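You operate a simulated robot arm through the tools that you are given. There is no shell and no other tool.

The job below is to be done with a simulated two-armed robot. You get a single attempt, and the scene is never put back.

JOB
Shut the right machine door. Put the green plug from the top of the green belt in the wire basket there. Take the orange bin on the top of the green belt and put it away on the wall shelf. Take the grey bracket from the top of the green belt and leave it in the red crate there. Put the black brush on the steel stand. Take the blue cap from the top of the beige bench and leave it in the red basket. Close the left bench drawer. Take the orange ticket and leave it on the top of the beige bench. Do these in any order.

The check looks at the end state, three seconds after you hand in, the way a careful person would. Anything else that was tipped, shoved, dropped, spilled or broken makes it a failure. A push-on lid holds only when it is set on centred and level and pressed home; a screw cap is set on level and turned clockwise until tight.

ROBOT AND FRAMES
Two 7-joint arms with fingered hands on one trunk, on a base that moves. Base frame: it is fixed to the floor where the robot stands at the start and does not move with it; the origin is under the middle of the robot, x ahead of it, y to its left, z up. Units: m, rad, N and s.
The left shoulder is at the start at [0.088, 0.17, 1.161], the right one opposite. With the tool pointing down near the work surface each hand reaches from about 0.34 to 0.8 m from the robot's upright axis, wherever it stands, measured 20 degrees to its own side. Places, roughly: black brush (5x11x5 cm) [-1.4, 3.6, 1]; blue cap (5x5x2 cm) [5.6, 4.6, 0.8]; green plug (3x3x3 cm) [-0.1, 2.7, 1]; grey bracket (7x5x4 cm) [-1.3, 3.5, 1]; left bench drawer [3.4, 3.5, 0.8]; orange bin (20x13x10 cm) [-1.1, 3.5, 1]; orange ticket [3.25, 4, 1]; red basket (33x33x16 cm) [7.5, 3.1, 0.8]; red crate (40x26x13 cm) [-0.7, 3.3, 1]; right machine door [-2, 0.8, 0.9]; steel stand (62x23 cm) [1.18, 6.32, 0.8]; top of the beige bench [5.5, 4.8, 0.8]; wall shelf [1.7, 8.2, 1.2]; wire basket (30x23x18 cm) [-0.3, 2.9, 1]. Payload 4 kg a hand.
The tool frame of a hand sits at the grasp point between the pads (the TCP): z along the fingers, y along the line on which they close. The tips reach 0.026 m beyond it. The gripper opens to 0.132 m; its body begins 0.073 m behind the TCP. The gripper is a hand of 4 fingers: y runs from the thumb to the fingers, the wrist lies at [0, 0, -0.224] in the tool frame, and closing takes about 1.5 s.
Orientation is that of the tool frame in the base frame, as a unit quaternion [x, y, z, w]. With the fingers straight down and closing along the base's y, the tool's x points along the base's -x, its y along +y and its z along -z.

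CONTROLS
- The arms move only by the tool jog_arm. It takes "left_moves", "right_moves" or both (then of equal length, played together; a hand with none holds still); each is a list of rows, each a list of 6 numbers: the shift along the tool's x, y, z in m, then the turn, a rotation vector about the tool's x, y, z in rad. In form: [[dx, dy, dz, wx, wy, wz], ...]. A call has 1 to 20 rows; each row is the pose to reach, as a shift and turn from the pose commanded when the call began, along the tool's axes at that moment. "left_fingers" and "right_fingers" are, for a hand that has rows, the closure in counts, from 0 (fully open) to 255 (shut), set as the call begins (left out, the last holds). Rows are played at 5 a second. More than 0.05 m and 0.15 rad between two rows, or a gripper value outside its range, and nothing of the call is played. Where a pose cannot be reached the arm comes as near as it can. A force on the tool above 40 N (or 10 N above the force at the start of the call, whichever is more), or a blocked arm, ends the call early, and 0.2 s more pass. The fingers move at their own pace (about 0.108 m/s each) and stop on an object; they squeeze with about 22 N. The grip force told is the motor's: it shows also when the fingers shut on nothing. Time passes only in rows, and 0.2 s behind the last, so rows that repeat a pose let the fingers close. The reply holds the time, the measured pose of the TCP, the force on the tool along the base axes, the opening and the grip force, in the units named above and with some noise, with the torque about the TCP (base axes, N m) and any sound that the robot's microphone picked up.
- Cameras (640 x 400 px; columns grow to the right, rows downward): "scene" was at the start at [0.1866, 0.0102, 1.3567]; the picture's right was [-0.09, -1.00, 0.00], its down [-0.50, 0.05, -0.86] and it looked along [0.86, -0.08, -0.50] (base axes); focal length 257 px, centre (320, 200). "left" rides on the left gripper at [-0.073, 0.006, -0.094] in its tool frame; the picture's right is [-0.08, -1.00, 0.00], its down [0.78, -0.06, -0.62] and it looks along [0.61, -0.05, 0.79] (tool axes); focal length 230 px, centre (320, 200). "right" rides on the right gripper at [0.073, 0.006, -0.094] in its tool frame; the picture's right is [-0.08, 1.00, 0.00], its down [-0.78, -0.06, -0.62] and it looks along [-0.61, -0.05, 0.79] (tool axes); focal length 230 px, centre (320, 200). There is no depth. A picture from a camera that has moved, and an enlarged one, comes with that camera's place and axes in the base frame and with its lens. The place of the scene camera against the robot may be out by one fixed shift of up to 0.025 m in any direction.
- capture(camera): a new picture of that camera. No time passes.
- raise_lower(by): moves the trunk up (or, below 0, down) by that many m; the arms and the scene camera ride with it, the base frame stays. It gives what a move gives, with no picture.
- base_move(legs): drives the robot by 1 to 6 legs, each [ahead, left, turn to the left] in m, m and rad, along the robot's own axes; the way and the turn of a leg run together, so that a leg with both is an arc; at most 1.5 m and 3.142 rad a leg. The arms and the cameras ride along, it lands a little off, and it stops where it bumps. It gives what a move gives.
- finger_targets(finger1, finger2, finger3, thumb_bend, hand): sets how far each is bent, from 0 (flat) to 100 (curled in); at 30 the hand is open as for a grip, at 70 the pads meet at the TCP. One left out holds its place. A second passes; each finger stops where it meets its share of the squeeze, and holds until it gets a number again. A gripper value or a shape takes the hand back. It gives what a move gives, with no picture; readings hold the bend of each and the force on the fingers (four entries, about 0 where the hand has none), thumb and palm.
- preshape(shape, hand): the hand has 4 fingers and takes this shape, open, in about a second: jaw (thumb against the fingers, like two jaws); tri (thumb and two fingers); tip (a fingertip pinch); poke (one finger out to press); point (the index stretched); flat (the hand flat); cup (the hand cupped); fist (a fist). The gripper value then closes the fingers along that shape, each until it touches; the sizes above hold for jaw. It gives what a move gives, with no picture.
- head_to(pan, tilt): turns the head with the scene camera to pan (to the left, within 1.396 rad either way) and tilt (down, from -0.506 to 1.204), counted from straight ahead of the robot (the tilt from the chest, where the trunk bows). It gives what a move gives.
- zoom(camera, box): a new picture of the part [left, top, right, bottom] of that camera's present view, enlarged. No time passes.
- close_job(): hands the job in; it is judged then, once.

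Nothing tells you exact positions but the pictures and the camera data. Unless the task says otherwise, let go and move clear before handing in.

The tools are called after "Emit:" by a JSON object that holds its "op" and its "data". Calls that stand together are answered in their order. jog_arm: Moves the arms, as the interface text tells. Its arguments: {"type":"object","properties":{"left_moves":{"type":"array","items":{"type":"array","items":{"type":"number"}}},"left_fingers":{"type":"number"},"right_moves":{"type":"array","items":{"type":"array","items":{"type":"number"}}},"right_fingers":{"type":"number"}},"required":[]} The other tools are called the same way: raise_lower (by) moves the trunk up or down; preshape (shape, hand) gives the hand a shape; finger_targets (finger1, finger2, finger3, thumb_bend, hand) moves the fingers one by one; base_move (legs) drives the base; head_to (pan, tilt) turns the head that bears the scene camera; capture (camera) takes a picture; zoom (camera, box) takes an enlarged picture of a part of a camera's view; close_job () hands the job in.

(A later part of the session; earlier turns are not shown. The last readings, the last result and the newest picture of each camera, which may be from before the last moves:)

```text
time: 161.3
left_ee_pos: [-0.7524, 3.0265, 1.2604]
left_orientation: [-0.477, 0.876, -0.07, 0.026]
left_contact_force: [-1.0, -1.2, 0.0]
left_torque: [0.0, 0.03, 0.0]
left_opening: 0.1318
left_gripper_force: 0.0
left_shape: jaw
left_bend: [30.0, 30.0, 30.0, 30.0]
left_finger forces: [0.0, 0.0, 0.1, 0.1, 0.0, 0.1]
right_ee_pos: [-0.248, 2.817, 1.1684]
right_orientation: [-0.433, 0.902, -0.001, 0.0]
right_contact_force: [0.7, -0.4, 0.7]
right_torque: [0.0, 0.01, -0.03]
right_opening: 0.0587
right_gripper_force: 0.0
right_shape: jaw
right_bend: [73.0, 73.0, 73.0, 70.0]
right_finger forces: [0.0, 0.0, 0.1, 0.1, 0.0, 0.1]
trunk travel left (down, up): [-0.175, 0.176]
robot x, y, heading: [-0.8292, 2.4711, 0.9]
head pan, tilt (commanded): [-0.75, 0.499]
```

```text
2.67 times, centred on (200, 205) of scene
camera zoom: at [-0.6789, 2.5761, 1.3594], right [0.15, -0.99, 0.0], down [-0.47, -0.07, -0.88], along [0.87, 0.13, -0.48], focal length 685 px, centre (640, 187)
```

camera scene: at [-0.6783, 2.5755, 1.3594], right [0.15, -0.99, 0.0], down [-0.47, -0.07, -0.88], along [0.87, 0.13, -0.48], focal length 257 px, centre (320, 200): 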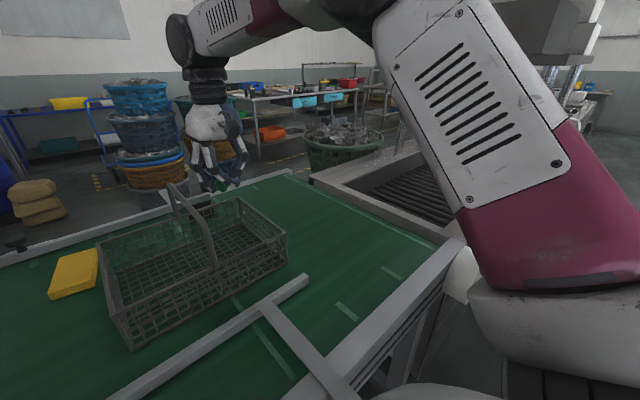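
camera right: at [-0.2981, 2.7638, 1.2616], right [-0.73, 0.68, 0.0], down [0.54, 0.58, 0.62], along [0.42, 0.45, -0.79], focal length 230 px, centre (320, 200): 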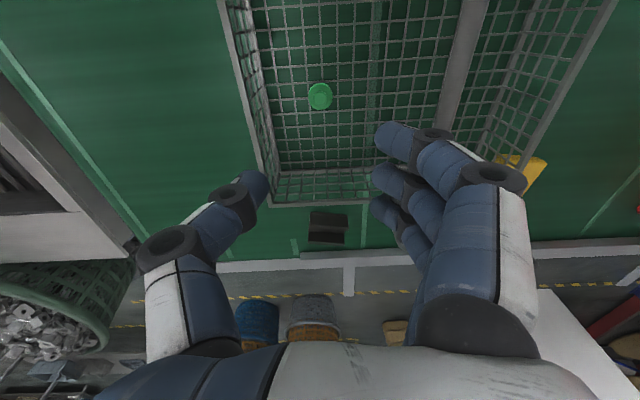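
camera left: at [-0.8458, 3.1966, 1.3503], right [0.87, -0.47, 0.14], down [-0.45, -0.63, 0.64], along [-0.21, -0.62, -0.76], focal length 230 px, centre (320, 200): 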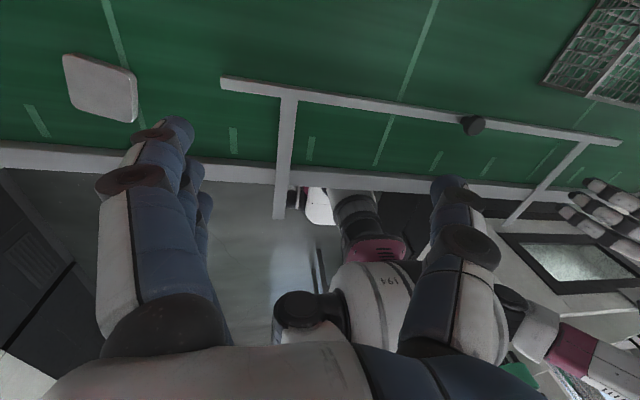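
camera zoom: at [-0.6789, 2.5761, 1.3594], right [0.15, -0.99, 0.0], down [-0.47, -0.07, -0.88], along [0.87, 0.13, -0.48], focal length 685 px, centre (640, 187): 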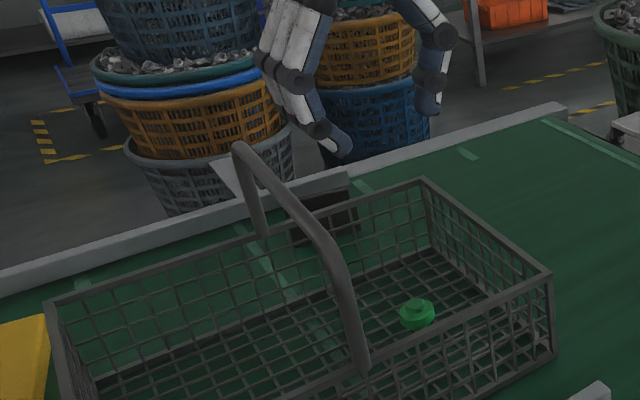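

The green plug is in the wire basket. Retracting the right hand high and back, then strafing left to the brush and bin.

Emit:
{"op": "jog_arm", "data": {"right_moves": [[0.02, 0, -0.03, 0, 0, 0], [0.06, 0, -0.04, 0, 0, 0], [0.1, 0, -0.04, 0, 0, 0], [0.14, 0, -0.04, 0, 0, 0], [0.18, 0.02, -0.04, 0, 0, 0], [0.2, 0.06, -0.04, 0, 0, 0], [0.2, 0.1, -0.04, 0, 0, 0]], "right_fingers": 0}}

Emit:
{"op": "base_move", "data": {"legs": [[-0.05, 0.5, 0], [0.03, 0.5, 0]]}}

Emit:
{"op": "head_to", "data": {"pan": 0.0, "tilt": 0.7}}

Emit:
{"op": "capture", "data": {"camera": "scene"}}

Emit:
{"op": "capture", "data": {"camera": "right"}}

Emit:
{"op": "capture", "data": {"camera": "left"}}

```text
time: 162.9
left_ee_pos: [-0.7534, 3.0281, 1.2603]
left_orientation: [-0.478, 0.875, -0.07, 0.025]
left_contact_force: [-0.6, 0.0, 1.1]
left_torque: [0.0, -0.03, 0.02]
left_opening: 0.132
left_gripper_force: 0.0
left_shape: jaw
left_bend: [30.0, 30.0, 30.0, 30.0]
left_finger forces: [0.1, 0.0, 0.2, 0.0, 0.1, 0.0]
right_ee_pos: [-0.4521, 2.7217, 1.2066]
right_orientation: [-0.433, 0.901, -0.001, 0.0]
right_contact_force: [0.2, 1.4, -0.2]
right_torque: [-0.01, 0.0, 0.0]
right_opening: 0.132
right_gripper_force: 0.1
right_shape: jaw
right_bend: [30.0, 30.0, 30.0, 30.0]
right_finger forces: [0.0, 0.1, 0.0, 0.0, 0.1, 0.0]
trunk travel left (down, up): [-0.175, 0.176]
robot x, y, heading: [-0.8307, 2.4749, 0.895]
head pan, tilt (commanded): [-0.75, 0.499]
```

```text
time: 172.2
left_ee_pos: [-1.5359, 3.622, 1.2598]
left_orientation: [-0.474, 0.877, -0.07, 0.025]
left_contact_force: [0.2, 0.2, 0.4]
left_torque: [0.01, 0.02, 0.0]
left_opening: 0.132
left_gripper_force: 0.0
left_shape: jaw
left_bend: [30.0, 30.0, 30.0, 30.0]
left_finger forces: [0.0, 0.0, 0.1, 0.0, 0.0, 0.0]
right_ee_pos: [-1.2371, 3.3128, 1.2067]
right_orientation: [-0.43, 0.903, 0.0, -0.001]
right_contact_force: [-0.9, -0.3, 0.5]
right_torque: [-0.01, 0.01, -0.01]
right_opening: 0.132
right_gripper_force: 0.0
right_shape: jaw
right_bend: [30.0, 30.0, 30.0, 30.0]
right_finger forces: [0.0, 0.1, 0.0, 0.1, 0.0, 0.0]
trunk travel left (down, up): [-0.175, 0.176]
robot x, y, heading: [-1.6202, 3.0625, 0.889]
head pan, tilt (commanded): [-0.75, 0.499]
```

```text
time: 173.3
left_ee_pos: [-1.5367, 3.6214, 1.2608]
left_orientation: [-0.474, 0.877, -0.07, 0.024]
left_contact_force: [-0.3, -0.5, -0.3]
left_torque: [-0.01, 0.01, -0.02]
left_opening: 0.1318
left_gripper_force: 0.0
left_shape: jaw
left_bend: [30.0, 30.0, 30.0, 30.0]
left_finger forces: [0.1, 0.1, 0.0, 0.1, 0.0, 0.0]
right_ee_pos: [-1.2377, 3.3143, 1.206]
right_orientation: [-0.431, 0.902, 0.0, -0.001]
right_contact_force: [0.6, 0.0, -0.3]
right_torque: [0.02, 0.0, -0.04]
right_opening: 0.1321
right_gripper_force: 0.0
right_shape: jaw
right_bend: [30.0, 30.0, 30.0, 30.0]
right_finger forces: [0.0, 0.1, 0.0, 0.0, 0.0, 0.0]
trunk travel left (down, up): [-0.175, 0.176]
robot x, y, heading: [-1.6187, 3.064, 0.892]
head pan, tilt (commanded): [0.0, 0.7]
```

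```text
taken
camera scene: at [-1.5031, 3.2231, 1.3416], right [0.78, -0.63, 0.0], down [-0.41, -0.5, -0.77], along [0.48, 0.59, -0.64], focal length 257 px, centre (320, 200)
```

scene: 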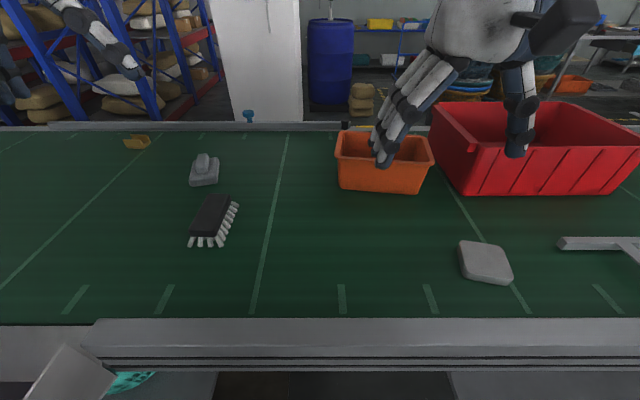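

```text
taken
camera right: at [-1.2889, 3.2606, 1.3001], right [-0.73, 0.69, 0.0], down [0.54, 0.57, 0.62], along [0.42, 0.45, -0.79], focal length 230 px, centre (320, 200)
```

right: 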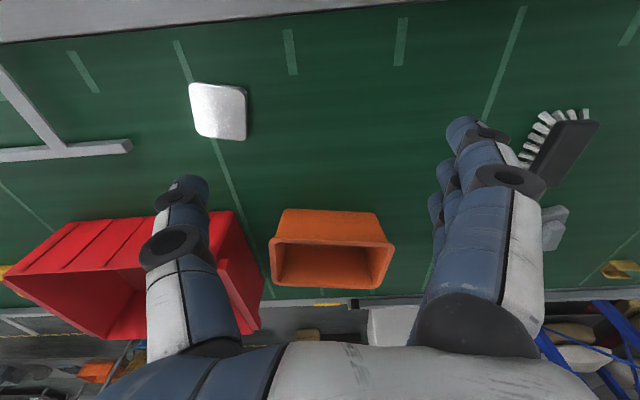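

```text
taken
camera left: at [-1.5125, 3.6948, 1.3502], right [0.87, -0.47, 0.14], down [-0.45, -0.63, 0.64], along [-0.21, -0.62, -0.76], focal length 230 px, centre (320, 200)
```

left: 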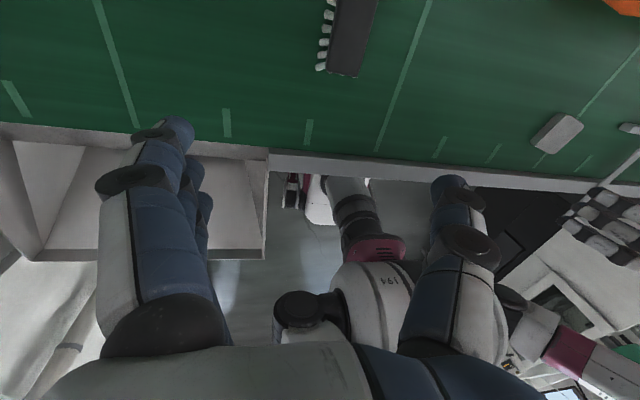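

Brush centre is about [-1.44, 3.61], lying roughly along my forward direction. I'll bring the left hand straight-down above it.

Emit:
{"op": "jog_arm", "data": {"left_moves": [[-0.012, -0.0165, 0.0375, -0.037, -0.004, 0.025], [-0.024, -0.033, 0.075, -0.074, -0.009, 0.05], [-0.035, -0.0495, 0.1125, -0.11, -0.013, 0.075], [-0.047, -0.066, 0.15, -0.147, -0.017, 0.099], [-0.047, -0.066, 0.15, -0.147, -0.017, 0.099]]}}

Emit:
{"op": "capture", "data": {"camera": "left"}}

Emit:
{"op": "capture", "data": {"camera": "scene"}}

```text
time: 174.5
left_ee_pos: [-1.4418, 3.6194, 1.1226]
left_orientation: [-0.445, 0.895, -0.029, 0.016]
left_contact_force: [-0.6, -0.1, 0.0]
left_torque: [0.02, 0.0, 0.01]
left_opening: 0.1321
left_gripper_force: 0.1
left_shape: jaw
left_bend: [30.0, 30.0, 30.0, 30.0]
left_finger forces: [0.1, 0.1, 0.0, 0.0, 0.0, 0.0]
right_ee_pos: [-1.2385, 3.3139, 1.2066]
right_orientation: [-0.43, 0.903, -0.001, 0.0]
right_contact_force: [-0.6, -0.6, -0.1]
right_torque: [0.01, 0.0, 0.0]
right_opening: 0.132
right_gripper_force: 0.2
right_shape: jaw
right_bend: [30.0, 30.0, 30.0, 30.0]
right_finger forces: [0.0, 0.0, 0.0, 0.0, 0.0, 0.0]
trunk travel left (down, up): [-0.175, 0.176]
robot x, y, heading: [-1.6182, 3.0657, 0.891]
head pan, tilt (commanded): [0.0, 0.7]
```

```text
taken
camera left: at [-1.4096, 3.6837, 1.2148], right [0.84, -0.54, 0.07], down [-0.46, -0.64, 0.62], along [-0.29, -0.55, -0.78], focal length 230 px, centre (320, 200)
```

left: 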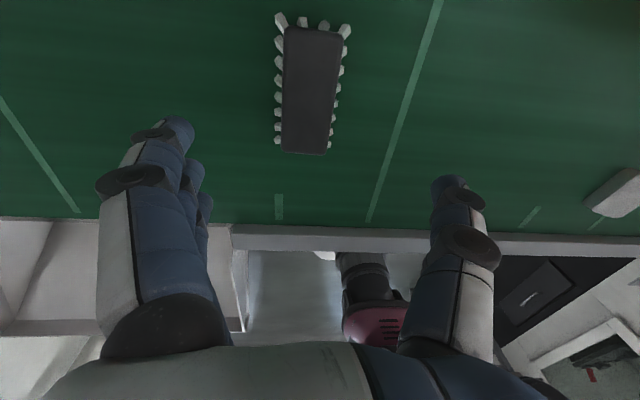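

```text
taken
camera scene: at [-1.5036, 3.2229, 1.3418], right [0.78, -0.63, 0.0], down [-0.4, -0.5, -0.77], along [0.48, 0.59, -0.64], focal length 257 px, centre (320, 200)
```

scene: 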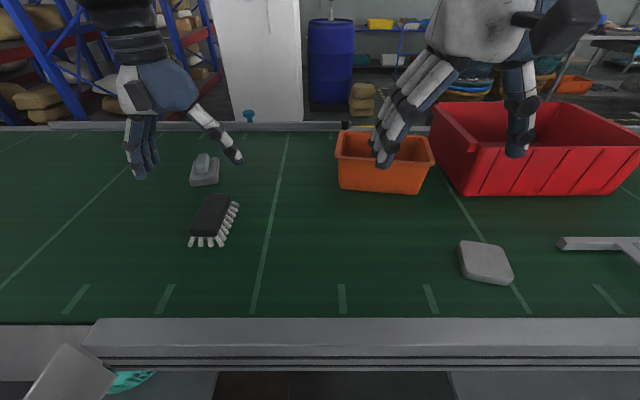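

Left camera puts the brush centre at about [-1.432, 3.632]. Lowering the left hand around it.

Emit:
{"op": "jog_arm", "data": {"left_moves": [[-0.0155, 0.0086, 0.03, -0.03, 0, -0.035], [-0.0155, 0.0086, 0.065, -0.06, 0, -0.07], [-0.0155, 0.0086, 0.1, -0.06, 0, -0.07]], "left_fingers": 40}}

Emit:
{"op": "capture", "data": {"camera": "left"}}

```text
time: 175.3
left_ee_pos: [-1.438, 3.6393, 1.0256]
left_orientation: [-0.477, 0.879, 0.008, 0.002]
left_contact_force: [-0.3, -0.2, -0.5]
left_torque: [0.02, 0.02, -0.02]
left_opening: 0.1117
left_gripper_force: 0.0
left_shape: jaw
left_bend: [55.0, 55.0, 55.0, 51.0]
left_finger forces: [0.0, 0.0, 0.1, 0.0, 0.0, 0.1]
right_ee_pos: [-1.2368, 3.3141, 1.2068]
right_orientation: [-0.43, 0.903, 0.0, -0.001]
right_contact_force: [-0.3, 0.0, -0.4]
right_torque: [-0.01, 0.0, -0.02]
right_opening: 0.1321
right_gripper_force: 0.1
right_shape: jaw
right_bend: [30.0, 30.0, 30.0, 30.0]
right_finger forces: [0.0, 0.0, 0.0, 0.0, 0.0, 0.0]
trunk travel left (down, up): [-0.175, 0.176]
robot x, y, heading: [-1.6199, 3.0622, 0.888]
head pan, tilt (commanded): [0.0, 0.7]
```

```text
taken
camera left: at [-1.4036, 3.7011, 1.1186], right [0.88, -0.48, -0.01], down [-0.37, -0.7, 0.61], along [-0.3, -0.53, -0.79], focal length 230 px, centre (320, 200)
```

left: 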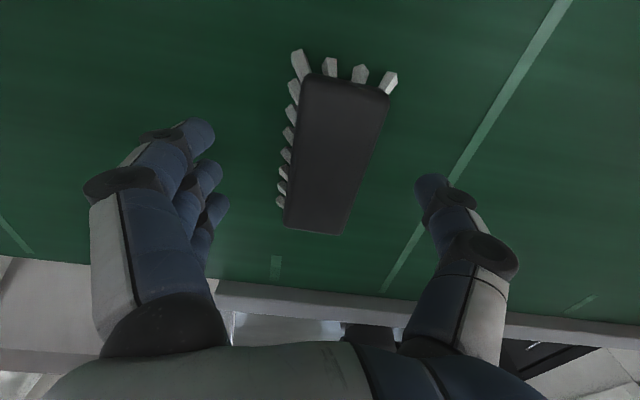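

Slight yaw and offset correction, then down to grasp height and close.

Emit:
{"op": "jog_arm", "data": {"left_moves": [[-0.004, -0.005, 0.015, 0, 0, 0.08], [-0.004, -0.005, 0.033, 0, 0, 0.08], [-0.004, -0.005, 0.036, 0, 0, 0.08]]}}

Emit:
{"op": "capture", "data": {"camera": "left"}}

```text
time: 176.1
left_ee_pos: [-1.4331, 3.6345, 0.9875]
left_orientation: [-0.434, 0.901, 0.018, -0.005]
left_contact_force: [-0.1, -0.1, 0.1]
left_torque: [-0.01, 0.01, -0.01]
left_opening: 0.1118
left_gripper_force: 0.0
left_shape: jaw
left_bend: [55.0, 55.0, 55.0, 51.0]
left_finger forces: [0.1, 0.0, 0.0, 0.0, 0.0, 0.1]
right_ee_pos: [-1.2371, 3.3129, 1.2061]
right_orientation: [-0.431, 0.903, -0.001, 0.0]
right_contact_force: [0.4, -0.4, 0.7]
right_torque: [0.0, 0.01, 0.0]
right_opening: 0.1319
right_gripper_force: 0.1
right_shape: jaw
right_bend: [30.0, 30.0, 30.0, 30.0]
right_finger forces: [0.1, 0.0, 0.0, 0.1, 0.0, 0.0]
trunk travel left (down, up): [-0.175, 0.176]
robot x, y, heading: [-1.6162, 3.0647, 0.893]
head pan, tilt (commanded): [0.0, 0.7]
```

```text
taken
camera left: at [-1.3898, 3.6925, 1.0813], right [0.83, -0.56, -0.04], down [-0.43, -0.67, 0.61], along [-0.36, -0.49, -0.79], focal length 230 px, centre (320, 200)
```

left: 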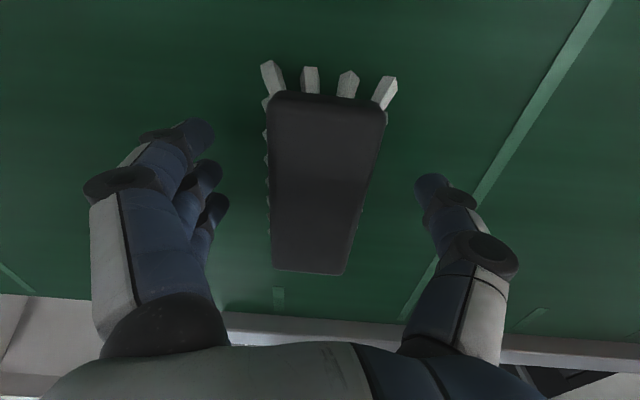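

Brush is centred between fingers and thumb. Closing.

Emit:
{"op": "jog_arm", "data": {"left_moves": [[0, 0, 0, 0, 0, 0], [0, 0, 0, 0, 0, 0], [0, 0, 0, 0, 0, 0], [0, 0, 0, 0, 0, 0], [0, 0, 0, 0, 0, 0], [0, 0, 0, 0, 0, 0], [0, 0, 0, 0, 0, 0]], "left_fingers": 255}}

Emit:
{"op": "capture", "data": {"camera": "left"}}

```text
time: 177.7
left_ee_pos: [-1.4333, 3.6346, 0.9829]
left_orientation: [-0.436, 0.9, 0.016, -0.009]
left_contact_force: [2.5, 2.4, 4.0]
left_torque: [-0.01, -0.11, 0.0]
left_opening: 0.0438
left_gripper_force: 22.0
left_shape: jaw
left_bend: [74.0, 74.0, 74.0, 71.0]
left_finger forces: [5.7, 5.5, 5.5, 0.0, 18.2, 0.0]
right_ee_pos: [-1.2374, 3.3135, 1.2067]
right_orientation: [-0.431, 0.902, 0.0, 0.0]
right_contact_force: [0.1, -0.1, 0.0]
right_torque: [-0.04, 0.0, 0.02]
right_opening: 0.1318
right_gripper_force: 0.0
right_shape: jaw
right_bend: [30.0, 30.0, 30.0, 30.0]
right_finger forces: [0.0, 0.1, 0.0, 0.1, 0.0, 0.0]
trunk travel left (down, up): [-0.175, 0.176]
robot x, y, heading: [-1.618, 3.0643, 0.887]
head pan, tilt (commanded): [0.0, 0.7]
```

```text
taken
camera left: at [-1.3909, 3.6925, 1.076], right [0.83, -0.56, -0.04], down [-0.42, -0.67, 0.62], along [-0.37, -0.49, -0.79], focal length 230 px, centre (320, 200)
```

left: 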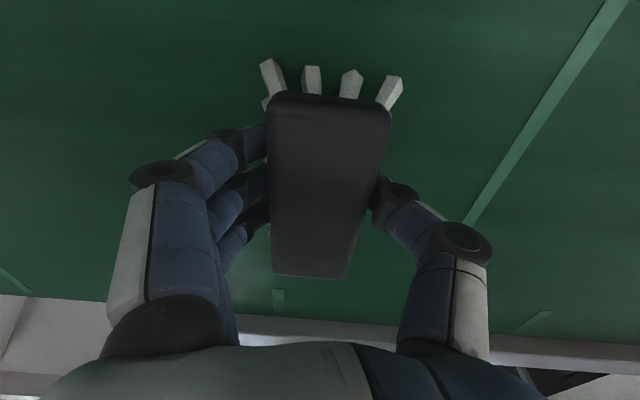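

Brush gripped well. Lifting it up.

Emit:
{"op": "jog_arm", "data": {"left_moves": [[0, 0, -0.03, 0, 0, 0], [0, 0, -0.07, 0, 0, 0], [0, 0, -0.11, 0, 0, 0], [0, 0, -0.15, 0, 0, 0], [0.02, 0.02, -0.19, 0, 0, 0], [0.04, 0.05, -0.21, 0, 0, 0]]}}

Emit:
{"op": "capture", "data": {"camera": "left"}}

Emit:
{"op": "capture", "data": {"camera": "right"}}

Emit:
{"op": "capture", "data": {"camera": "scene"}}

```text
time: 179.1
left_ee_pos: [-1.488, 3.6272, 1.2036]
left_orientation: [-0.428, 0.904, 0.02, -0.007]
left_contact_force: [0.4, 0.4, -1.4]
left_torque: [-0.04, -0.03, -0.01]
left_opening: 0.0427
left_gripper_force: 21.9
left_shape: jaw
left_bend: [74.0, 74.0, 74.0, 71.0]
left_finger forces: [7.0, 6.4, 5.9, 0.0, 18.0, 0.0]
right_ee_pos: [-1.2382, 3.3137, 1.2072]
right_orientation: [-0.43, 0.903, 0.0, -0.001]
right_contact_force: [0.1, 0.2, 0.1]
right_torque: [0.0, 0.0, 0.01]
right_opening: 0.132
right_gripper_force: 0.0
right_shape: jaw
right_bend: [30.0, 30.0, 30.0, 30.0]
right_finger forces: [0.0, 0.1, 0.0, 0.0, 0.0, 0.1]
trunk travel left (down, up): [-0.175, 0.176]
robot x, y, heading: [-1.6179, 3.0648, 0.891]
head pan, tilt (commanded): [0.0, 0.7]
```

```text
taken
camera left: at [-1.4437, 3.6843, 1.2968], right [0.82, -0.57, -0.04], down [-0.43, -0.66, 0.61], along [-0.37, -0.48, -0.79], focal length 230 px, centre (320, 200)
```

left: 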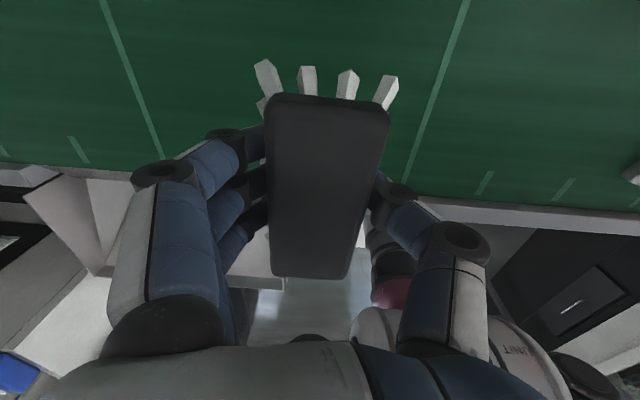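

```text
taken
camera right: at [-1.2894, 3.2608, 1.3002], right [-0.73, 0.69, 0.0], down [0.54, 0.57, 0.62], along [0.42, 0.45, -0.79], focal length 230 px, centre (320, 200)
```

right: 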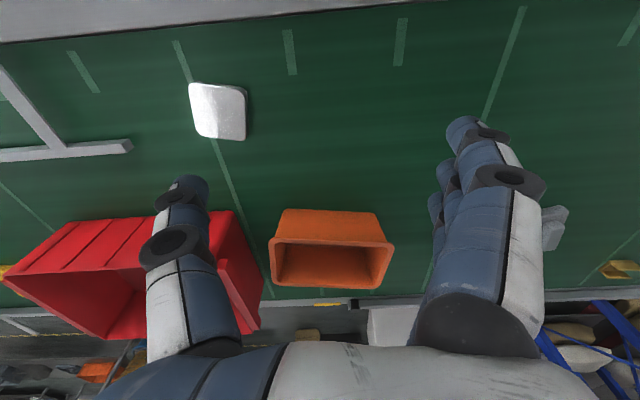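

```text
taken
camera scene: at [-1.5037, 3.2233, 1.3417], right [0.78, -0.63, 0.0], down [-0.4, -0.5, -0.77], along [0.48, 0.59, -0.64], focal length 257 px, centre (320, 200)
```

scene: 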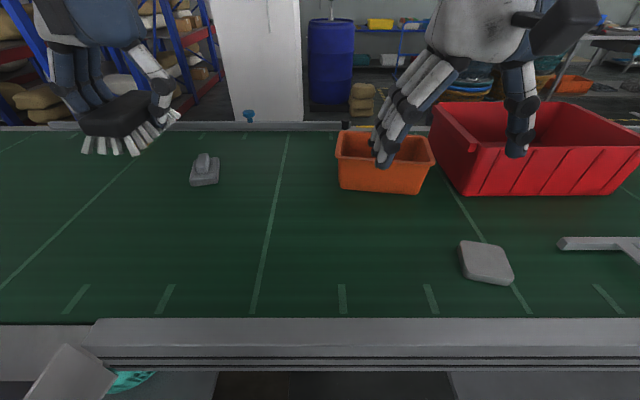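

Brush is safely held in the left hand. For the bin (20×13 cm, centre about [-1.06, 3.53]) I'll grip across its 13 cm width, so I rotate the right hand about 90° first.

Emit:
{"op": "jog_arm", "data": {"right_moves": [[0, 0, 0, 0, 0, -0.143], [0, 0, 0, 0, 0, -0.286], [0, 0, 0, 0, 0, -0.429], [0, 0, 0, 0, 0, -0.572], [0, 0, 0, 0, 0, -0.715], [0, 0, 0, 0, 0, -0.858], [0, 0, 0, 0, 0, -1.001], [0, 0, 0, 0, 0, -1.144], [0, 0, 0, 0, 0, -1.287], [0, 0, 0, 0, 0, -1.431]]}}

Emit:
{"op": "capture", "data": {"camera": "right"}}

Emit:
{"op": "capture", "data": {"camera": "scene"}}

```text
time: 181.3
left_ee_pos: [-1.4879, 3.6288, 1.199]
left_orientation: [-0.43, 0.903, 0.019, -0.01]
left_contact_force: [-0.1, -0.3, -0.9]
left_torque: [0.0, 0.0, -0.05]
left_opening: 0.0428
left_gripper_force: 21.9
left_shape: jaw
left_bend: [74.0, 74.0, 74.0, 71.0]
left_finger forces: [7.0, 6.5, 6.1, 0.1, 18.0, 0.1]
right_ee_pos: [-1.2364, 3.3136, 1.2071]
right_orientation: [0.917, -0.398, -0.001, 0.001]
right_contact_force: [-0.6, 0.0, 0.1]
right_torque: [-0.02, 0.01, 0.02]
right_opening: 0.132
right_gripper_force: 0.1
right_shape: jaw
right_bend: [30.0, 30.0, 30.0, 30.0]
right_finger forces: [0.0, 0.0, 0.0, 0.0, 0.0, 0.1]
trunk travel left (down, up): [-0.175, 0.176]
robot x, y, heading: [-1.6209, 3.0682, 0.893]
head pan, tilt (commanded): [0.0, 0.7]
```

```text
taken
camera right: at [-1.1924, 3.2572, 1.3002], right [-0.78, -0.62, 0.0], down [-0.49, 0.62, 0.62], along [-0.39, 0.48, -0.79], focal length 230 px, centre (320, 200)
```

right: 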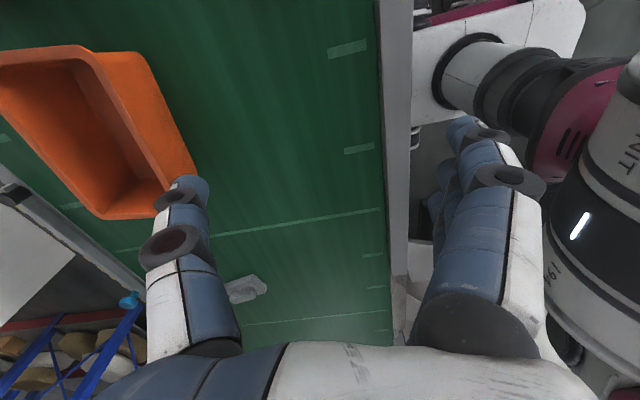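

```text
taken
camera scene: at [-1.503, 3.2233, 1.3416], right [0.78, -0.63, 0.0], down [-0.41, -0.5, -0.76], along [0.48, 0.59, -0.64], focal length 257 px, centre (320, 200)
```

scene: 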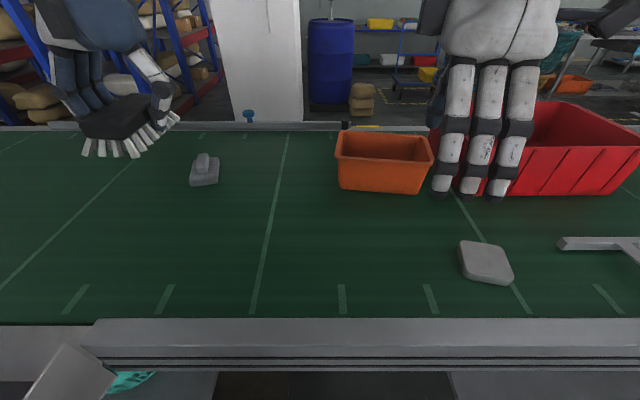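

Rotation worked. Now opening the right hand wider than the 13 cm bin.

Emit:
{"op": "finger_targets", "data": {"hand": "right", "finger1": 14, "finger2": 14, "finger3": 14, "thumb_bend": 14}}

Emit:
{"op": "capture", "data": {"camera": "right"}}

Emit:
{"op": "capture", "data": {"camera": "scene"}}

```text
time: 182.3
left_ee_pos: [-1.4876, 3.6288, 1.2005]
left_orientation: [-0.43, 0.903, 0.02, -0.009]
left_contact_force: [0.8, 0.4, -0.5]
left_torque: [0.0, -0.02, 0.0]
left_opening: 0.043
left_gripper_force: 21.7
left_shape: jaw
left_bend: [74.0, 74.0, 74.0, 71.0]
left_finger forces: [6.9, 6.5, 6.2, 0.0, 18.0, 0.0]
right_ee_pos: [-1.2375, 3.314, 1.2071]
right_orientation: [0.917, -0.399, -0.001, 0.0]
right_contact_force: [-0.2, -0.2, 0.2]
right_torque: [0.01, 0.04, 0.01]
right_opening: 0.1652
right_gripper_force: 0.0
right_shape: fingers
right_bend: [14.0, 14.0, 14.0, 14.0]
right_finger forces: [0.0, 0.1, 0.0, 0.0, 0.1, 0.0]
trunk travel left (down, up): [-0.175, 0.176]
robot x, y, heading: [-1.6209, 3.0663, 0.89]
head pan, tilt (commanded): [0.0, 0.7]
```

```text
taken
camera right: at [-1.1929, 3.257, 1.3004], right [-0.78, -0.62, 0.0], down [-0.49, 0.62, 0.62], along [-0.38, 0.48, -0.79], focal length 230 px, centre (320, 200)
```

right: 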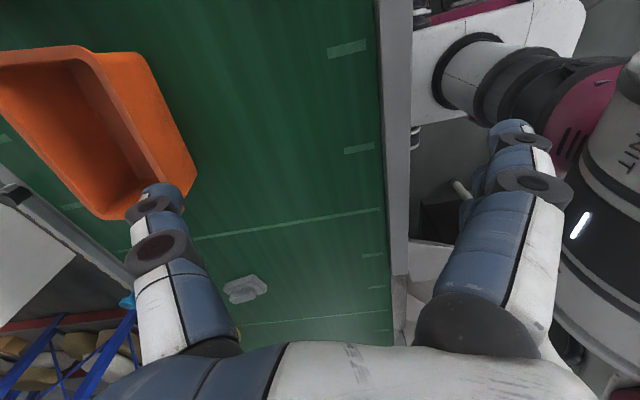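

```text
taken
camera scene: at [-1.5031, 3.2233, 1.3416], right [0.78, -0.63, 0.0], down [-0.41, -0.5, -0.76], along [0.48, 0.59, -0.64], focal length 257 px, centre (320, 200)
```

scene: 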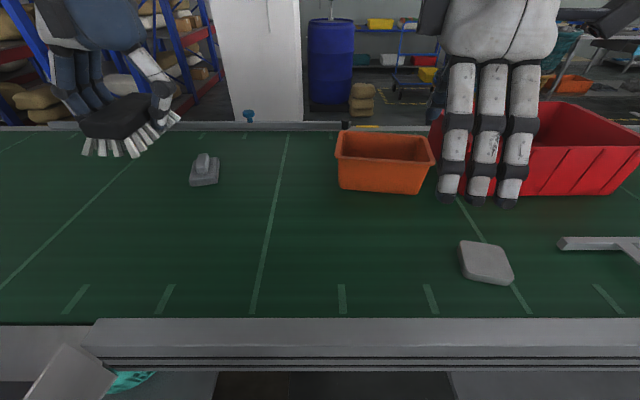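

Opening is 0.165 m now. Inching the base forward and moving the right hand over the bin.

Emit:
{"op": "base_move", "data": {"legs": [[0.07, 0, 0]]}}

Emit:
{"op": "finger_targets", "data": {"hand": "right", "finger1": 8, "finger2": 8, "finger3": 8, "thumb_bend": 8}}

Emit:
{"op": "jog_arm", "data": {"right_moves": [[-0.005, -0.04, 0, 0, 0, 0], [-0.01, -0.08, 0, 0, 0, 0], [-0.016, -0.12, 0, 0, 0, 0], [-0.021, -0.16, 0, 0, 0, 0], [-0.026, -0.2, 0, 0, 0, 0], [-0.026, -0.203, 0.01, 0, 0, 0]]}}

Emit:
{"op": "capture", "data": {"camera": "right"}}

Emit:
{"op": "capture", "data": {"camera": "scene"}}

```text
time: 183.3
left_ee_pos: [-1.4691, 3.6546, 1.1998]
left_orientation: [-0.429, 0.903, 0.016, -0.008]
left_contact_force: [0.3, 0.5, -0.9]
left_torque: [0.03, -0.04, 0.03]
left_opening: 0.0426
left_gripper_force: 21.9
left_shape: jaw
left_bend: [74.0, 74.0, 74.0, 71.0]
left_finger forces: [6.9, 6.4, 6.1, 0.0, 18.0, 0.0]
right_ee_pos: [-1.2155, 3.341, 1.2068]
right_orientation: [0.917, -0.4, -0.001, 0.002]
right_contact_force: [0.1, 0.8, 0.8]
right_torque: [0.01, -0.03, -0.03]
right_opening: 0.1653
right_gripper_force: 0.1
right_shape: fingers
right_bend: [14.0, 14.0, 14.0, 14.0]
right_finger forces: [0.0, 0.0, 0.1, 0.0, 0.1, 0.0]
trunk travel left (down, up): [-0.175, 0.176]
robot x, y, heading: [-1.5993, 3.0924, 0.895]
head pan, tilt (commanded): [0.0, 0.7]
stopped in leg 1: the robot was blocked; the commanded pose is now the measured one
```

```text
time: 184.3
left_ee_pos: [-1.4662, 3.6553, 1.1989]
left_orientation: [-0.43, 0.903, 0.016, -0.009]
left_contact_force: [-0.2, 1.0, -0.9]
left_torque: [0.01, -0.01, 0.02]
left_opening: 0.0427
left_gripper_force: 21.6
left_shape: jaw
left_bend: [74.0, 74.0, 74.0, 71.0]
left_finger forces: [7.0, 6.5, 6.1, 0.0, 17.9, 0.0]
right_ee_pos: [-1.2149, 3.3406, 1.2066]
right_orientation: [0.917, -0.399, -0.001, 0.001]
right_contact_force: [0.1, 0.5, 0.2]
right_torque: [0.01, 0.01, 0.0]
right_opening: 0.1733
right_gripper_force: 0.0
right_shape: fingers
right_bend: [8.0, 8.0, 8.0, 8.0]
right_finger forces: [0.1, 0.0, 0.1, 0.1, 0.0, 0.0]
trunk travel left (down, up): [-0.175, 0.176]
robot x, y, heading: [-1.5943, 3.0932, 0.891]
head pan, tilt (commanded): [0.0, 0.7]
```

```text
time: 185.7
left_ee_pos: [-1.466, 3.6555, 1.2003]
left_orientation: [-0.43, 0.903, 0.017, -0.009]
left_contact_force: [0.7, -0.3, -0.8]
left_torque: [-0.02, -0.02, 0.01]
left_opening: 0.0426
left_gripper_force: 21.9
left_shape: jaw
left_bend: [74.0, 74.0, 74.0, 71.0]
left_finger forces: [6.9, 6.5, 6.2, 0.0, 17.8, 0.1]
right_ee_pos: [-1.0835, 3.4989, 1.1957]
right_orientation: [0.917, -0.399, -0.002, 0.001]
right_contact_force: [0.7, 0.1, 0.3]
right_torque: [0.02, 0.02, -0.01]
right_opening: 0.1736
right_gripper_force: 0.1
right_shape: fingers
right_bend: [8.0, 8.0, 8.0, 8.0]
right_finger forces: [0.1, 0.0, 0.0, 0.0, 0.0, 0.0]
trunk travel left (down, up): [-0.175, 0.176]
robot x, y, heading: [-1.5978, 3.095, 0.891]
head pan, tilt (commanded): [0.0, 0.7]
```

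```text
taken
camera right: at [-1.0379, 3.4422, 1.2881], right [-0.78, -0.62, 0.0], down [-0.49, 0.62, 0.62], along [-0.39, 0.48, -0.79], focal length 230 px, centre (320, 200)
```

right: 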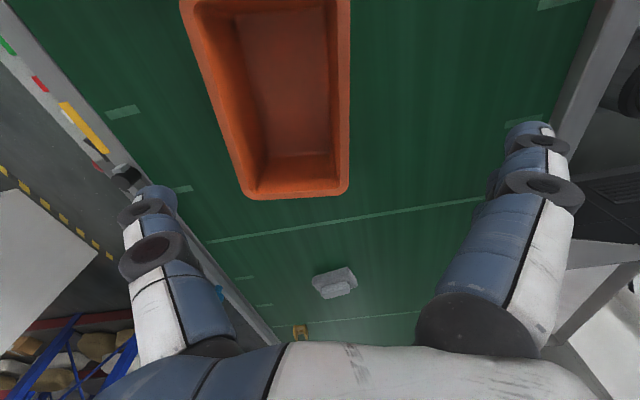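

```text
taken
camera scene: at [-1.4818, 3.2492, 1.3418], right [0.78, -0.63, 0.0], down [-0.4, -0.5, -0.77], along [0.48, 0.6, -0.64], focal length 257 px, centre (320, 200)
```

scene: 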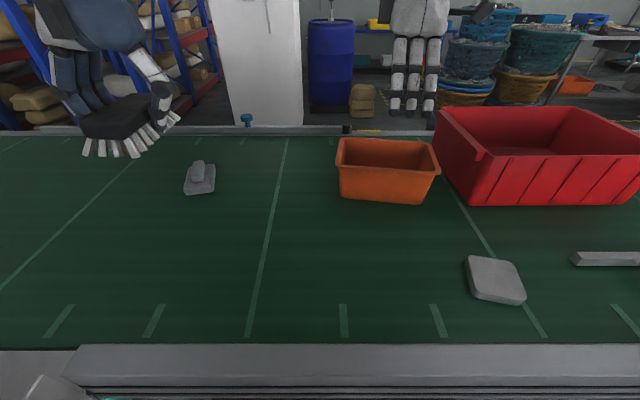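

Base touched something at the belt front, so I back off 1.5 cm. Bin centre is ~3.7 cm further forward than the hand; correcting and lowering partway.

Emit:
{"op": "base_move", "data": {"legs": [[-0.015, 0, 0]]}}

Emit:
{"op": "jog_arm", "data": {"right_moves": [[-0.004, -0.03, 0, 0, 0, 0], [-0.005, -0.05, 0.02, 0, 0, 0], [-0.005, -0.052, 0.06, 0, 0, 0], [-0.005, -0.052, 0.09, 0, 0, 0], [-0.005, -0.052, 0.09, 0, 0, 0]]}}

Emit:
{"op": "capture", "data": {"camera": "right"}}

Emit:
{"op": "capture", "data": {"camera": "scene"}}

```text
time: 186.5
left_ee_pos: [-1.4757, 3.6439, 1.1993]
left_orientation: [-0.43, 0.903, 0.017, -0.009]
left_contact_force: [0.1, -0.1, -1.1]
left_torque: [0.01, -0.01, 0.03]
left_opening: 0.0428
left_gripper_force: 21.6
left_shape: jaw
left_bend: [74.0, 74.0, 74.0, 71.0]
left_finger forces: [7.0, 6.5, 6.1, 0.1, 18.0, 0.0]
right_ee_pos: [-1.0918, 3.4883, 1.1939]
right_orientation: [0.917, -0.399, 0.0, 0.002]
right_contact_force: [0.1, 0.2, -0.3]
right_torque: [0.01, 0.0, 0.01]
right_opening: 0.1736
right_gripper_force: 0.2
right_shape: fingers
right_bend: [8.0, 8.0, 8.0, 8.0]
right_finger forces: [0.1, 0.0, 0.1, 0.1, 0.1, 0.0]
trunk travel left (down, up): [-0.175, 0.176]
robot x, y, heading: [-1.6067, 3.0838, 0.893]
head pan, tilt (commanded): [0.0, 0.7]
```

```text
time: 187.7
left_ee_pos: [-1.4763, 3.6439, 1.1988]
left_orientation: [-0.43, 0.903, 0.015, -0.008]
left_contact_force: [-0.4, -0.1, -0.8]
left_torque: [0.01, -0.01, 0.02]
left_opening: 0.0425
left_gripper_force: 21.5
left_shape: jaw
left_bend: [74.0, 74.0, 74.0, 71.0]
left_finger forces: [6.9, 6.5, 6.0, 0.1, 17.7, 0.1]
right_ee_pos: [-1.0601, 3.526, 1.1025]
right_orientation: [0.917, -0.399, 0.0, 0.002]
right_contact_force: [-1.3, 0.9, 0.2]
right_torque: [-0.02, -0.01, 0.01]
right_opening: 0.1734
right_gripper_force: 0.1
right_shape: fingers
right_bend: [8.0, 8.0, 8.0, 8.0]
right_finger forces: [0.0, 0.1, 0.1, 0.1, 0.0, 0.0]
trunk travel left (down, up): [-0.175, 0.176]
robot x, y, heading: [-1.6051, 3.0799, 0.891]
head pan, tilt (commanded): [0.0, 0.7]
```

```text
taken
camera right: at [-1.0148, 3.468, 1.1974], right [-0.78, -0.62, 0.0], down [-0.49, 0.62, 0.62], along [-0.39, 0.48, -0.79], focal length 230 px, centre (320, 200)
```

right: 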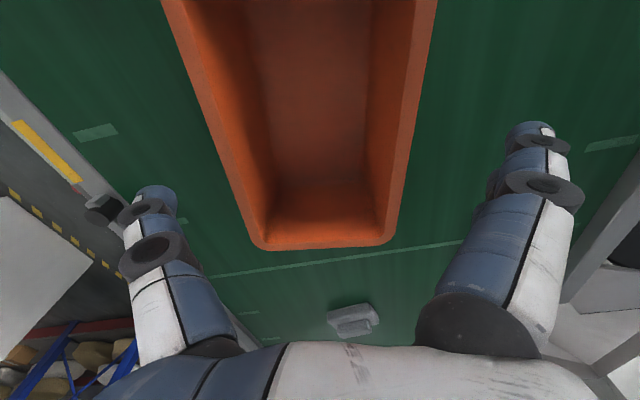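

```text
taken
camera scene: at [-1.4912, 3.2382, 1.3417], right [0.78, -0.63, 0.0], down [-0.4, -0.5, -0.77], along [0.48, 0.59, -0.64], focal length 257 px, centre (320, 200)
```

scene: 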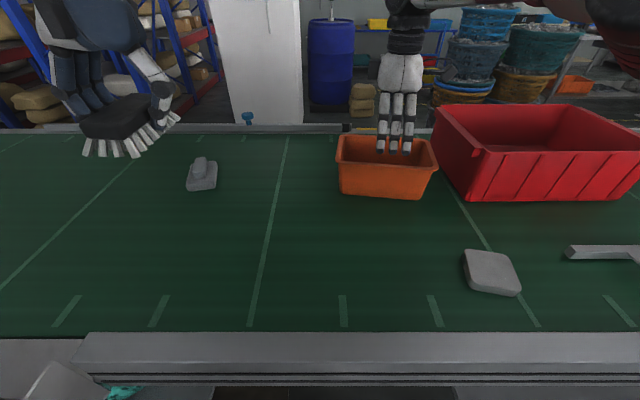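

The bin is centred between thumb and fingers. Lowering around it and closing.

Emit:
{"op": "jog_arm", "data": {"right_moves": [[0, -0.003, 0.035, 0, 0, 0], [0, -0.003, 0.07, 0, 0, 0], [0, -0.003, 0.095, 0, 0, 0], [0, -0.003, 0.1, 0, 0, 0]]}}

Emit:
{"op": "capture", "data": {"camera": "right"}}

Emit:
{"op": "zoom", "data": {"camera": "scene", "box": [310, 60, 470, 220]}}

```text
time: 188.7
left_ee_pos: [-1.4778, 3.642, 1.2023]
left_orientation: [-0.43, 0.903, 0.018, -0.007]
left_contact_force: [-0.4, 0.3, -0.3]
left_torque: [0.01, 0.03, 0.03]
left_opening: 0.0426
left_gripper_force: 22.7
left_shape: jaw
left_bend: [74.0, 74.0, 74.0, 71.0]
left_finger forces: [6.9, 6.4, 6.1, 0.0, 17.8, 0.0]
right_ee_pos: [-1.0541, 3.526, 1.0117]
right_orientation: [0.916, -0.401, 0.001, -0.004]
right_contact_force: [2.6, -0.1, 34.7]
right_torque: [0.36, -0.29, -0.02]
right_opening: 0.1823
right_gripper_force: 17.5
right_shape: fingers
right_bend: [8.0, 8.0, 8.0, 0.0]
right_finger forces: [4.0, 3.8, 3.7, 0.0, 22.3, 0.1]
trunk travel left (down, up): [-0.175, 0.176]
robot x, y, heading: [-1.6045, 3.0795, 0.891]
head pan, tilt (commanded): [0.0, 0.7]
```

```text
taken
camera right: at [-1.01, 3.4685, 1.1051], right [-0.78, -0.62, -0.01], down [-0.49, 0.61, 0.62], along [-0.38, 0.49, -0.79], focal length 230 px, centre (320, 200)
```

right: 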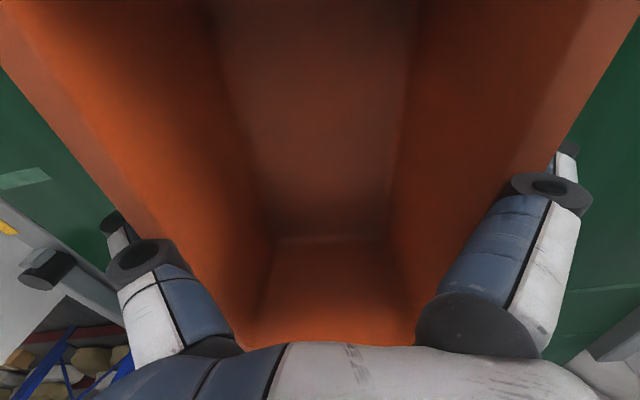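

```text
2.50 times, centred on (390, 140) of scene
camera zoom: at [-1.4938, 3.2354, 1.3431], right [0.78, -0.63, 0.0], down [-0.4, -0.5, -0.77], along [0.48, 0.6, -0.64], focal length 642 px, centre (145, 350)
```

zoom: 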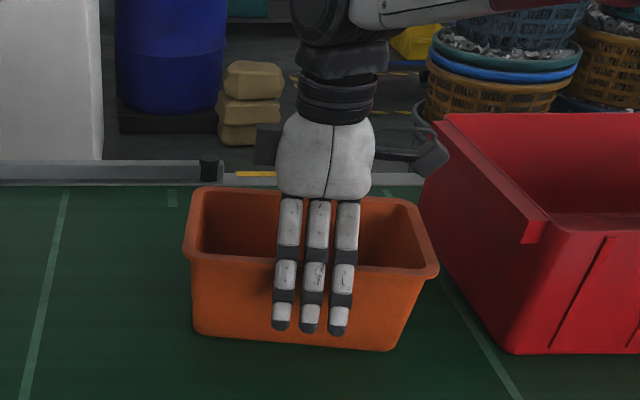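

The flat fingertips reached the belt. Raising ~1.5 cm, then closing on the bin walls.

Emit:
{"op": "jog_arm", "data": {"right_moves": [[0, 0, -0.01, 0, 0, 0], [0, 0, -0.016, 0, 0, 0], [0, 0, -0.016, 0, 0, 0]]}}

Emit:
{"op": "finger_targets", "data": {"hand": "right", "finger1": 22, "finger2": 22, "finger3": 22, "thumb_bend": 22}}

Emit:
{"op": "capture", "data": {"camera": "right"}}

```text
time: 189.5
left_ee_pos: [-1.4755, 3.6445, 1.199]
left_orientation: [-0.43, 0.903, 0.016, -0.008]
left_contact_force: [-0.1, -0.4, -0.5]
left_torque: [0.04, -0.04, 0.0]
left_opening: 0.0426
left_gripper_force: 21.9
left_shape: jaw
left_bend: [74.0, 74.0, 74.0, 71.0]
left_finger forces: [6.9, 6.6, 6.1, 0.0, 17.8, 0.0]
right_ee_pos: [-1.0546, 3.5273, 1.0192]
right_orientation: [0.917, -0.399, -0.001, 0.003]
right_contact_force: [2.1, -0.1, -0.8]
right_torque: [-0.03, 0.01, -0.01]
right_opening: 0.1759
right_gripper_force: 1.3
right_shape: fingers
right_bend: [8.0, 8.0, 8.0, 6.0]
right_finger forces: [0.2, 0.2, 0.4, 0.1, 1.9, 0.1]
trunk travel left (down, up): [-0.175, 0.176]
robot x, y, heading: [-1.6063, 3.0819, 0.891]
head pan, tilt (commanded): [0.0, 0.7]
```

```text
time: 190.5
left_ee_pos: [-1.4765, 3.6428, 1.1993]
left_orientation: [-0.43, 0.903, 0.017, -0.009]
left_contact_force: [-0.1, 0.5, -1.0]
left_torque: [0.0, -0.01, 0.04]
left_opening: 0.0428
left_gripper_force: 22.0
left_shape: jaw
left_bend: [74.0, 74.0, 74.0, 71.0]
left_finger forces: [6.9, 6.5, 6.1, 0.0, 17.8, 0.1]
right_ee_pos: [-1.0554, 3.5274, 1.0218]
right_orientation: [0.917, -0.399, 0.0, 0.001]
right_contact_force: [-3.6, -2.6, 3.2]
right_torque: [-0.02, 0.03, 0.01]
right_opening: 0.165
right_gripper_force: 11.9
right_shape: fingers
right_bend: [19.0, 19.0, 19.0, 20.0]
right_finger forces: [5.1, 5.1, 4.8, 0.0, 9.6, 0.1]
trunk travel left (down, up): [-0.175, 0.176]
robot x, y, heading: [-1.6082, 3.0808, 0.893]
head pan, tilt (commanded): [0.0, 0.7]
```

```text
taken
camera right: at [-1.0102, 3.47, 1.1146], right [-0.78, -0.62, 0.0], down [-0.49, 0.62, 0.62], along [-0.39, 0.48, -0.79], focal length 230 px, centre (320, 200)
```

right: 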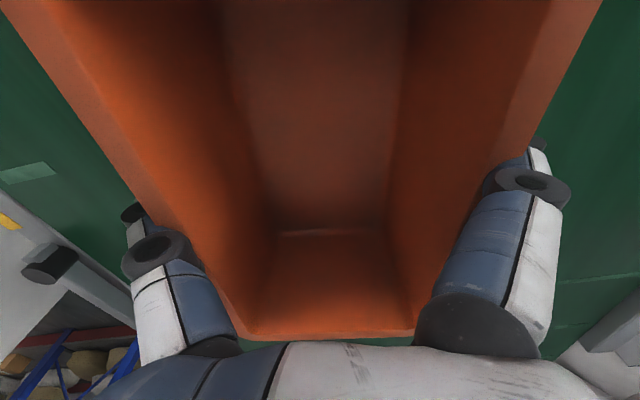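

Both sides touch the bin walls. Tightening the grip.

Emit:
{"op": "finger_targets", "data": {"hand": "right", "finger1": 60, "finger2": 60, "finger3": 60, "thumb_bend": 60}}

Emit:
{"op": "jog_arm", "data": {"right_moves": [[0, 0, -0.01, 0, 0, 0], [0, 0, -0.025, 0, 0, 0], [0, 0, -0.04, 0, 0, 0]]}}

Emit:
{"op": "capture", "data": {"camera": "right"}}

Emit:
{"op": "capture", "data": {"camera": "scene"}}

```text
time: 191.5
left_ee_pos: [-1.476, 3.6434, 1.1996]
left_orientation: [-0.43, 0.903, 0.016, -0.008]
left_contact_force: [0.0, 0.7, -0.6]
left_torque: [0.0, -0.02, 0.01]
left_opening: 0.0428
left_gripper_force: 22.0
left_shape: jaw
left_bend: [74.0, 74.0, 74.0, 71.0]
left_finger forces: [6.9, 6.4, 6.0, 0.0, 17.9, 0.0]
right_ee_pos: [-1.0543, 3.527, 1.0209]
right_orientation: [0.917, -0.4, 0.001, 0.002]
right_contact_force: [0.6, -0.5, -1.3]
right_torque: [-0.01, -0.02, -0.03]
right_opening: 0.138
right_gripper_force: 40.6
right_shape: fingers
right_bend: [55.0, 55.0, 55.0, 55.0]
right_finger forces: [13.5, 13.4, 13.4, 0.0, 41.8, 0.0]
trunk travel left (down, up): [-0.175, 0.176]
robot x, y, heading: [-1.6038, 3.0815, 0.894]
head pan, tilt (commanded): [0.0, 0.7]
```

```text
time: 192.3
left_ee_pos: [-1.4768, 3.6437, 1.1998]
left_orientation: [-0.43, 0.903, 0.016, -0.008]
left_contact_force: [-0.2, 0.2, -1.0]
left_torque: [-0.02, 0.0, -0.04]
left_opening: 0.0426
left_gripper_force: 22.1
left_shape: jaw
left_bend: [74.0, 74.0, 74.0, 71.0]
left_finger forces: [7.0, 6.5, 6.1, 0.1, 17.8, 0.0]
right_ee_pos: [-1.0564, 3.5276, 1.062]
right_orientation: [0.917, -0.4, -0.001, 0.001]
right_contact_force: [0.7, 0.5, -1.0]
right_torque: [0.02, 0.05, -0.03]
right_opening: 0.1384
right_gripper_force: 40.8
right_shape: fingers
right_bend: [55.0, 55.0, 55.0, 55.0]
right_finger forces: [13.4, 13.3, 13.4, 0.2, 41.6, 0.1]
trunk travel left (down, up): [-0.175, 0.176]
robot x, y, heading: [-1.6044, 3.0781, 0.891]
head pan, tilt (commanded): [0.0, 0.7]
```

```text
taken
camera right: at [-1.0112, 3.4709, 1.1546], right [-0.78, -0.62, 0.0], down [-0.49, 0.62, 0.62], along [-0.39, 0.48, -0.79], focal length 230 px, centre (320, 200)
```

right: 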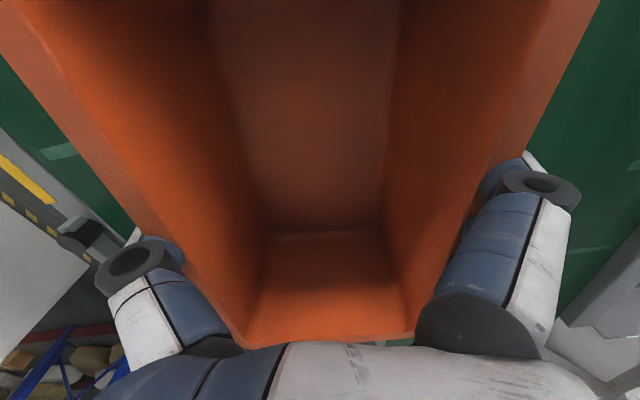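

```text
taken
camera scene: at [-1.4912, 3.2383, 1.3417], right [0.78, -0.63, 0.0], down [-0.4, -0.5, -0.76], along [0.48, 0.59, -0.64], focal length 257 px, centre (320, 200)
```

scene: 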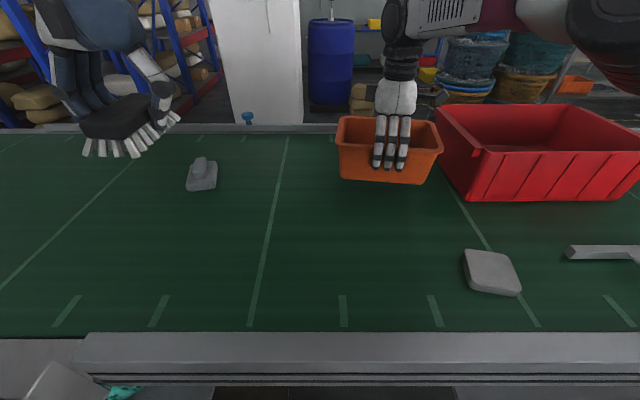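

The bin is firmly gripped (13 N per finger). Lifting it higher and retracting it toward me.

Emit:
{"op": "jog_arm", "data": {"right_moves": [[0, 0, -0.04, 0, 0, 0], [0, 0, -0.08, 0, 0, 0], [0, 0.01, -0.12, 0, 0, 0], [0, 0.05, -0.14, 0, 0, 0], [0, 0.09, -0.14, 0, 0, 0], [0, 0.13, -0.14, 0, 0, 0], [0, 0.17, -0.14, 0, 0, 0], [0, 0.21, -0.14, 0, 0, 0], [0, 0.24, -0.14, 0, 0, 0]]}}

Emit:
{"op": "capture", "data": {"camera": "scene"}}

Emit:
{"op": "capture", "data": {"camera": "right"}}

```text
time: 194.3
left_ee_pos: [-1.4761, 3.6428, 1.1992]
left_orientation: [-0.43, 0.903, 0.017, -0.009]
left_contact_force: [-0.7, 0.9, -1.1]
left_torque: [-0.01, -0.02, -0.02]
left_opening: 0.0426
left_gripper_force: 22.2
left_shape: jaw
left_bend: [74.0, 74.0, 74.0, 71.0]
left_finger forces: [7.0, 6.5, 6.1, 0.1, 17.9, 0.0]
right_ee_pos: [-1.2315, 3.3627, 1.1989]
right_orientation: [0.917, -0.399, -0.001, 0.002]
right_contact_force: [-0.2, 0.1, -1.9]
right_torque: [-0.02, -0.02, -0.01]
right_opening: 0.1378
right_gripper_force: 38.4
right_shape: fingers
right_bend: [56.0, 56.0, 56.0, 55.0]
right_finger forces: [12.6, 12.5, 12.3, 0.0, 38.7, 0.0]
trunk travel left (down, up): [-0.175, 0.176]
robot x, y, heading: [-1.6046, 3.0806, 0.892]
head pan, tilt (commanded): [0.0, 0.7]
```

```text
taken
camera scene: at [-1.4909, 3.2377, 1.3417], right [0.78, -0.63, 0.0], down [-0.41, -0.5, -0.77], along [0.48, 0.6, -0.64], focal length 257 px, centre (320, 200)
```

scene: 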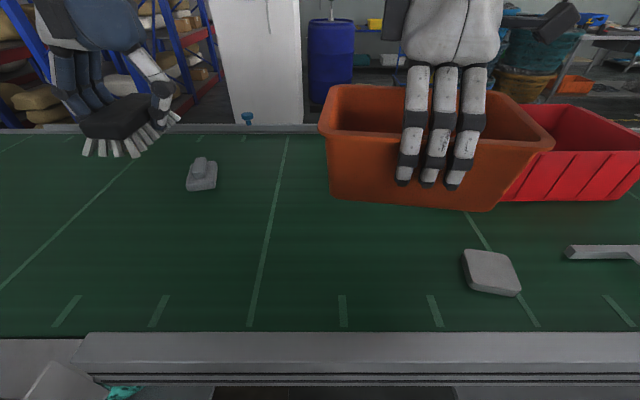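

```text
taken
camera right: at [-1.1861, 3.3057, 1.2932], right [-0.78, -0.62, 0.0], down [-0.49, 0.62, 0.62], along [-0.39, 0.48, -0.79], focal length 230 px, centre (320, 200)
```

right: 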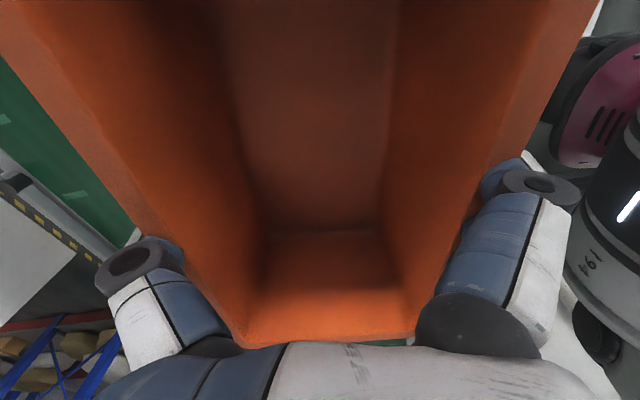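

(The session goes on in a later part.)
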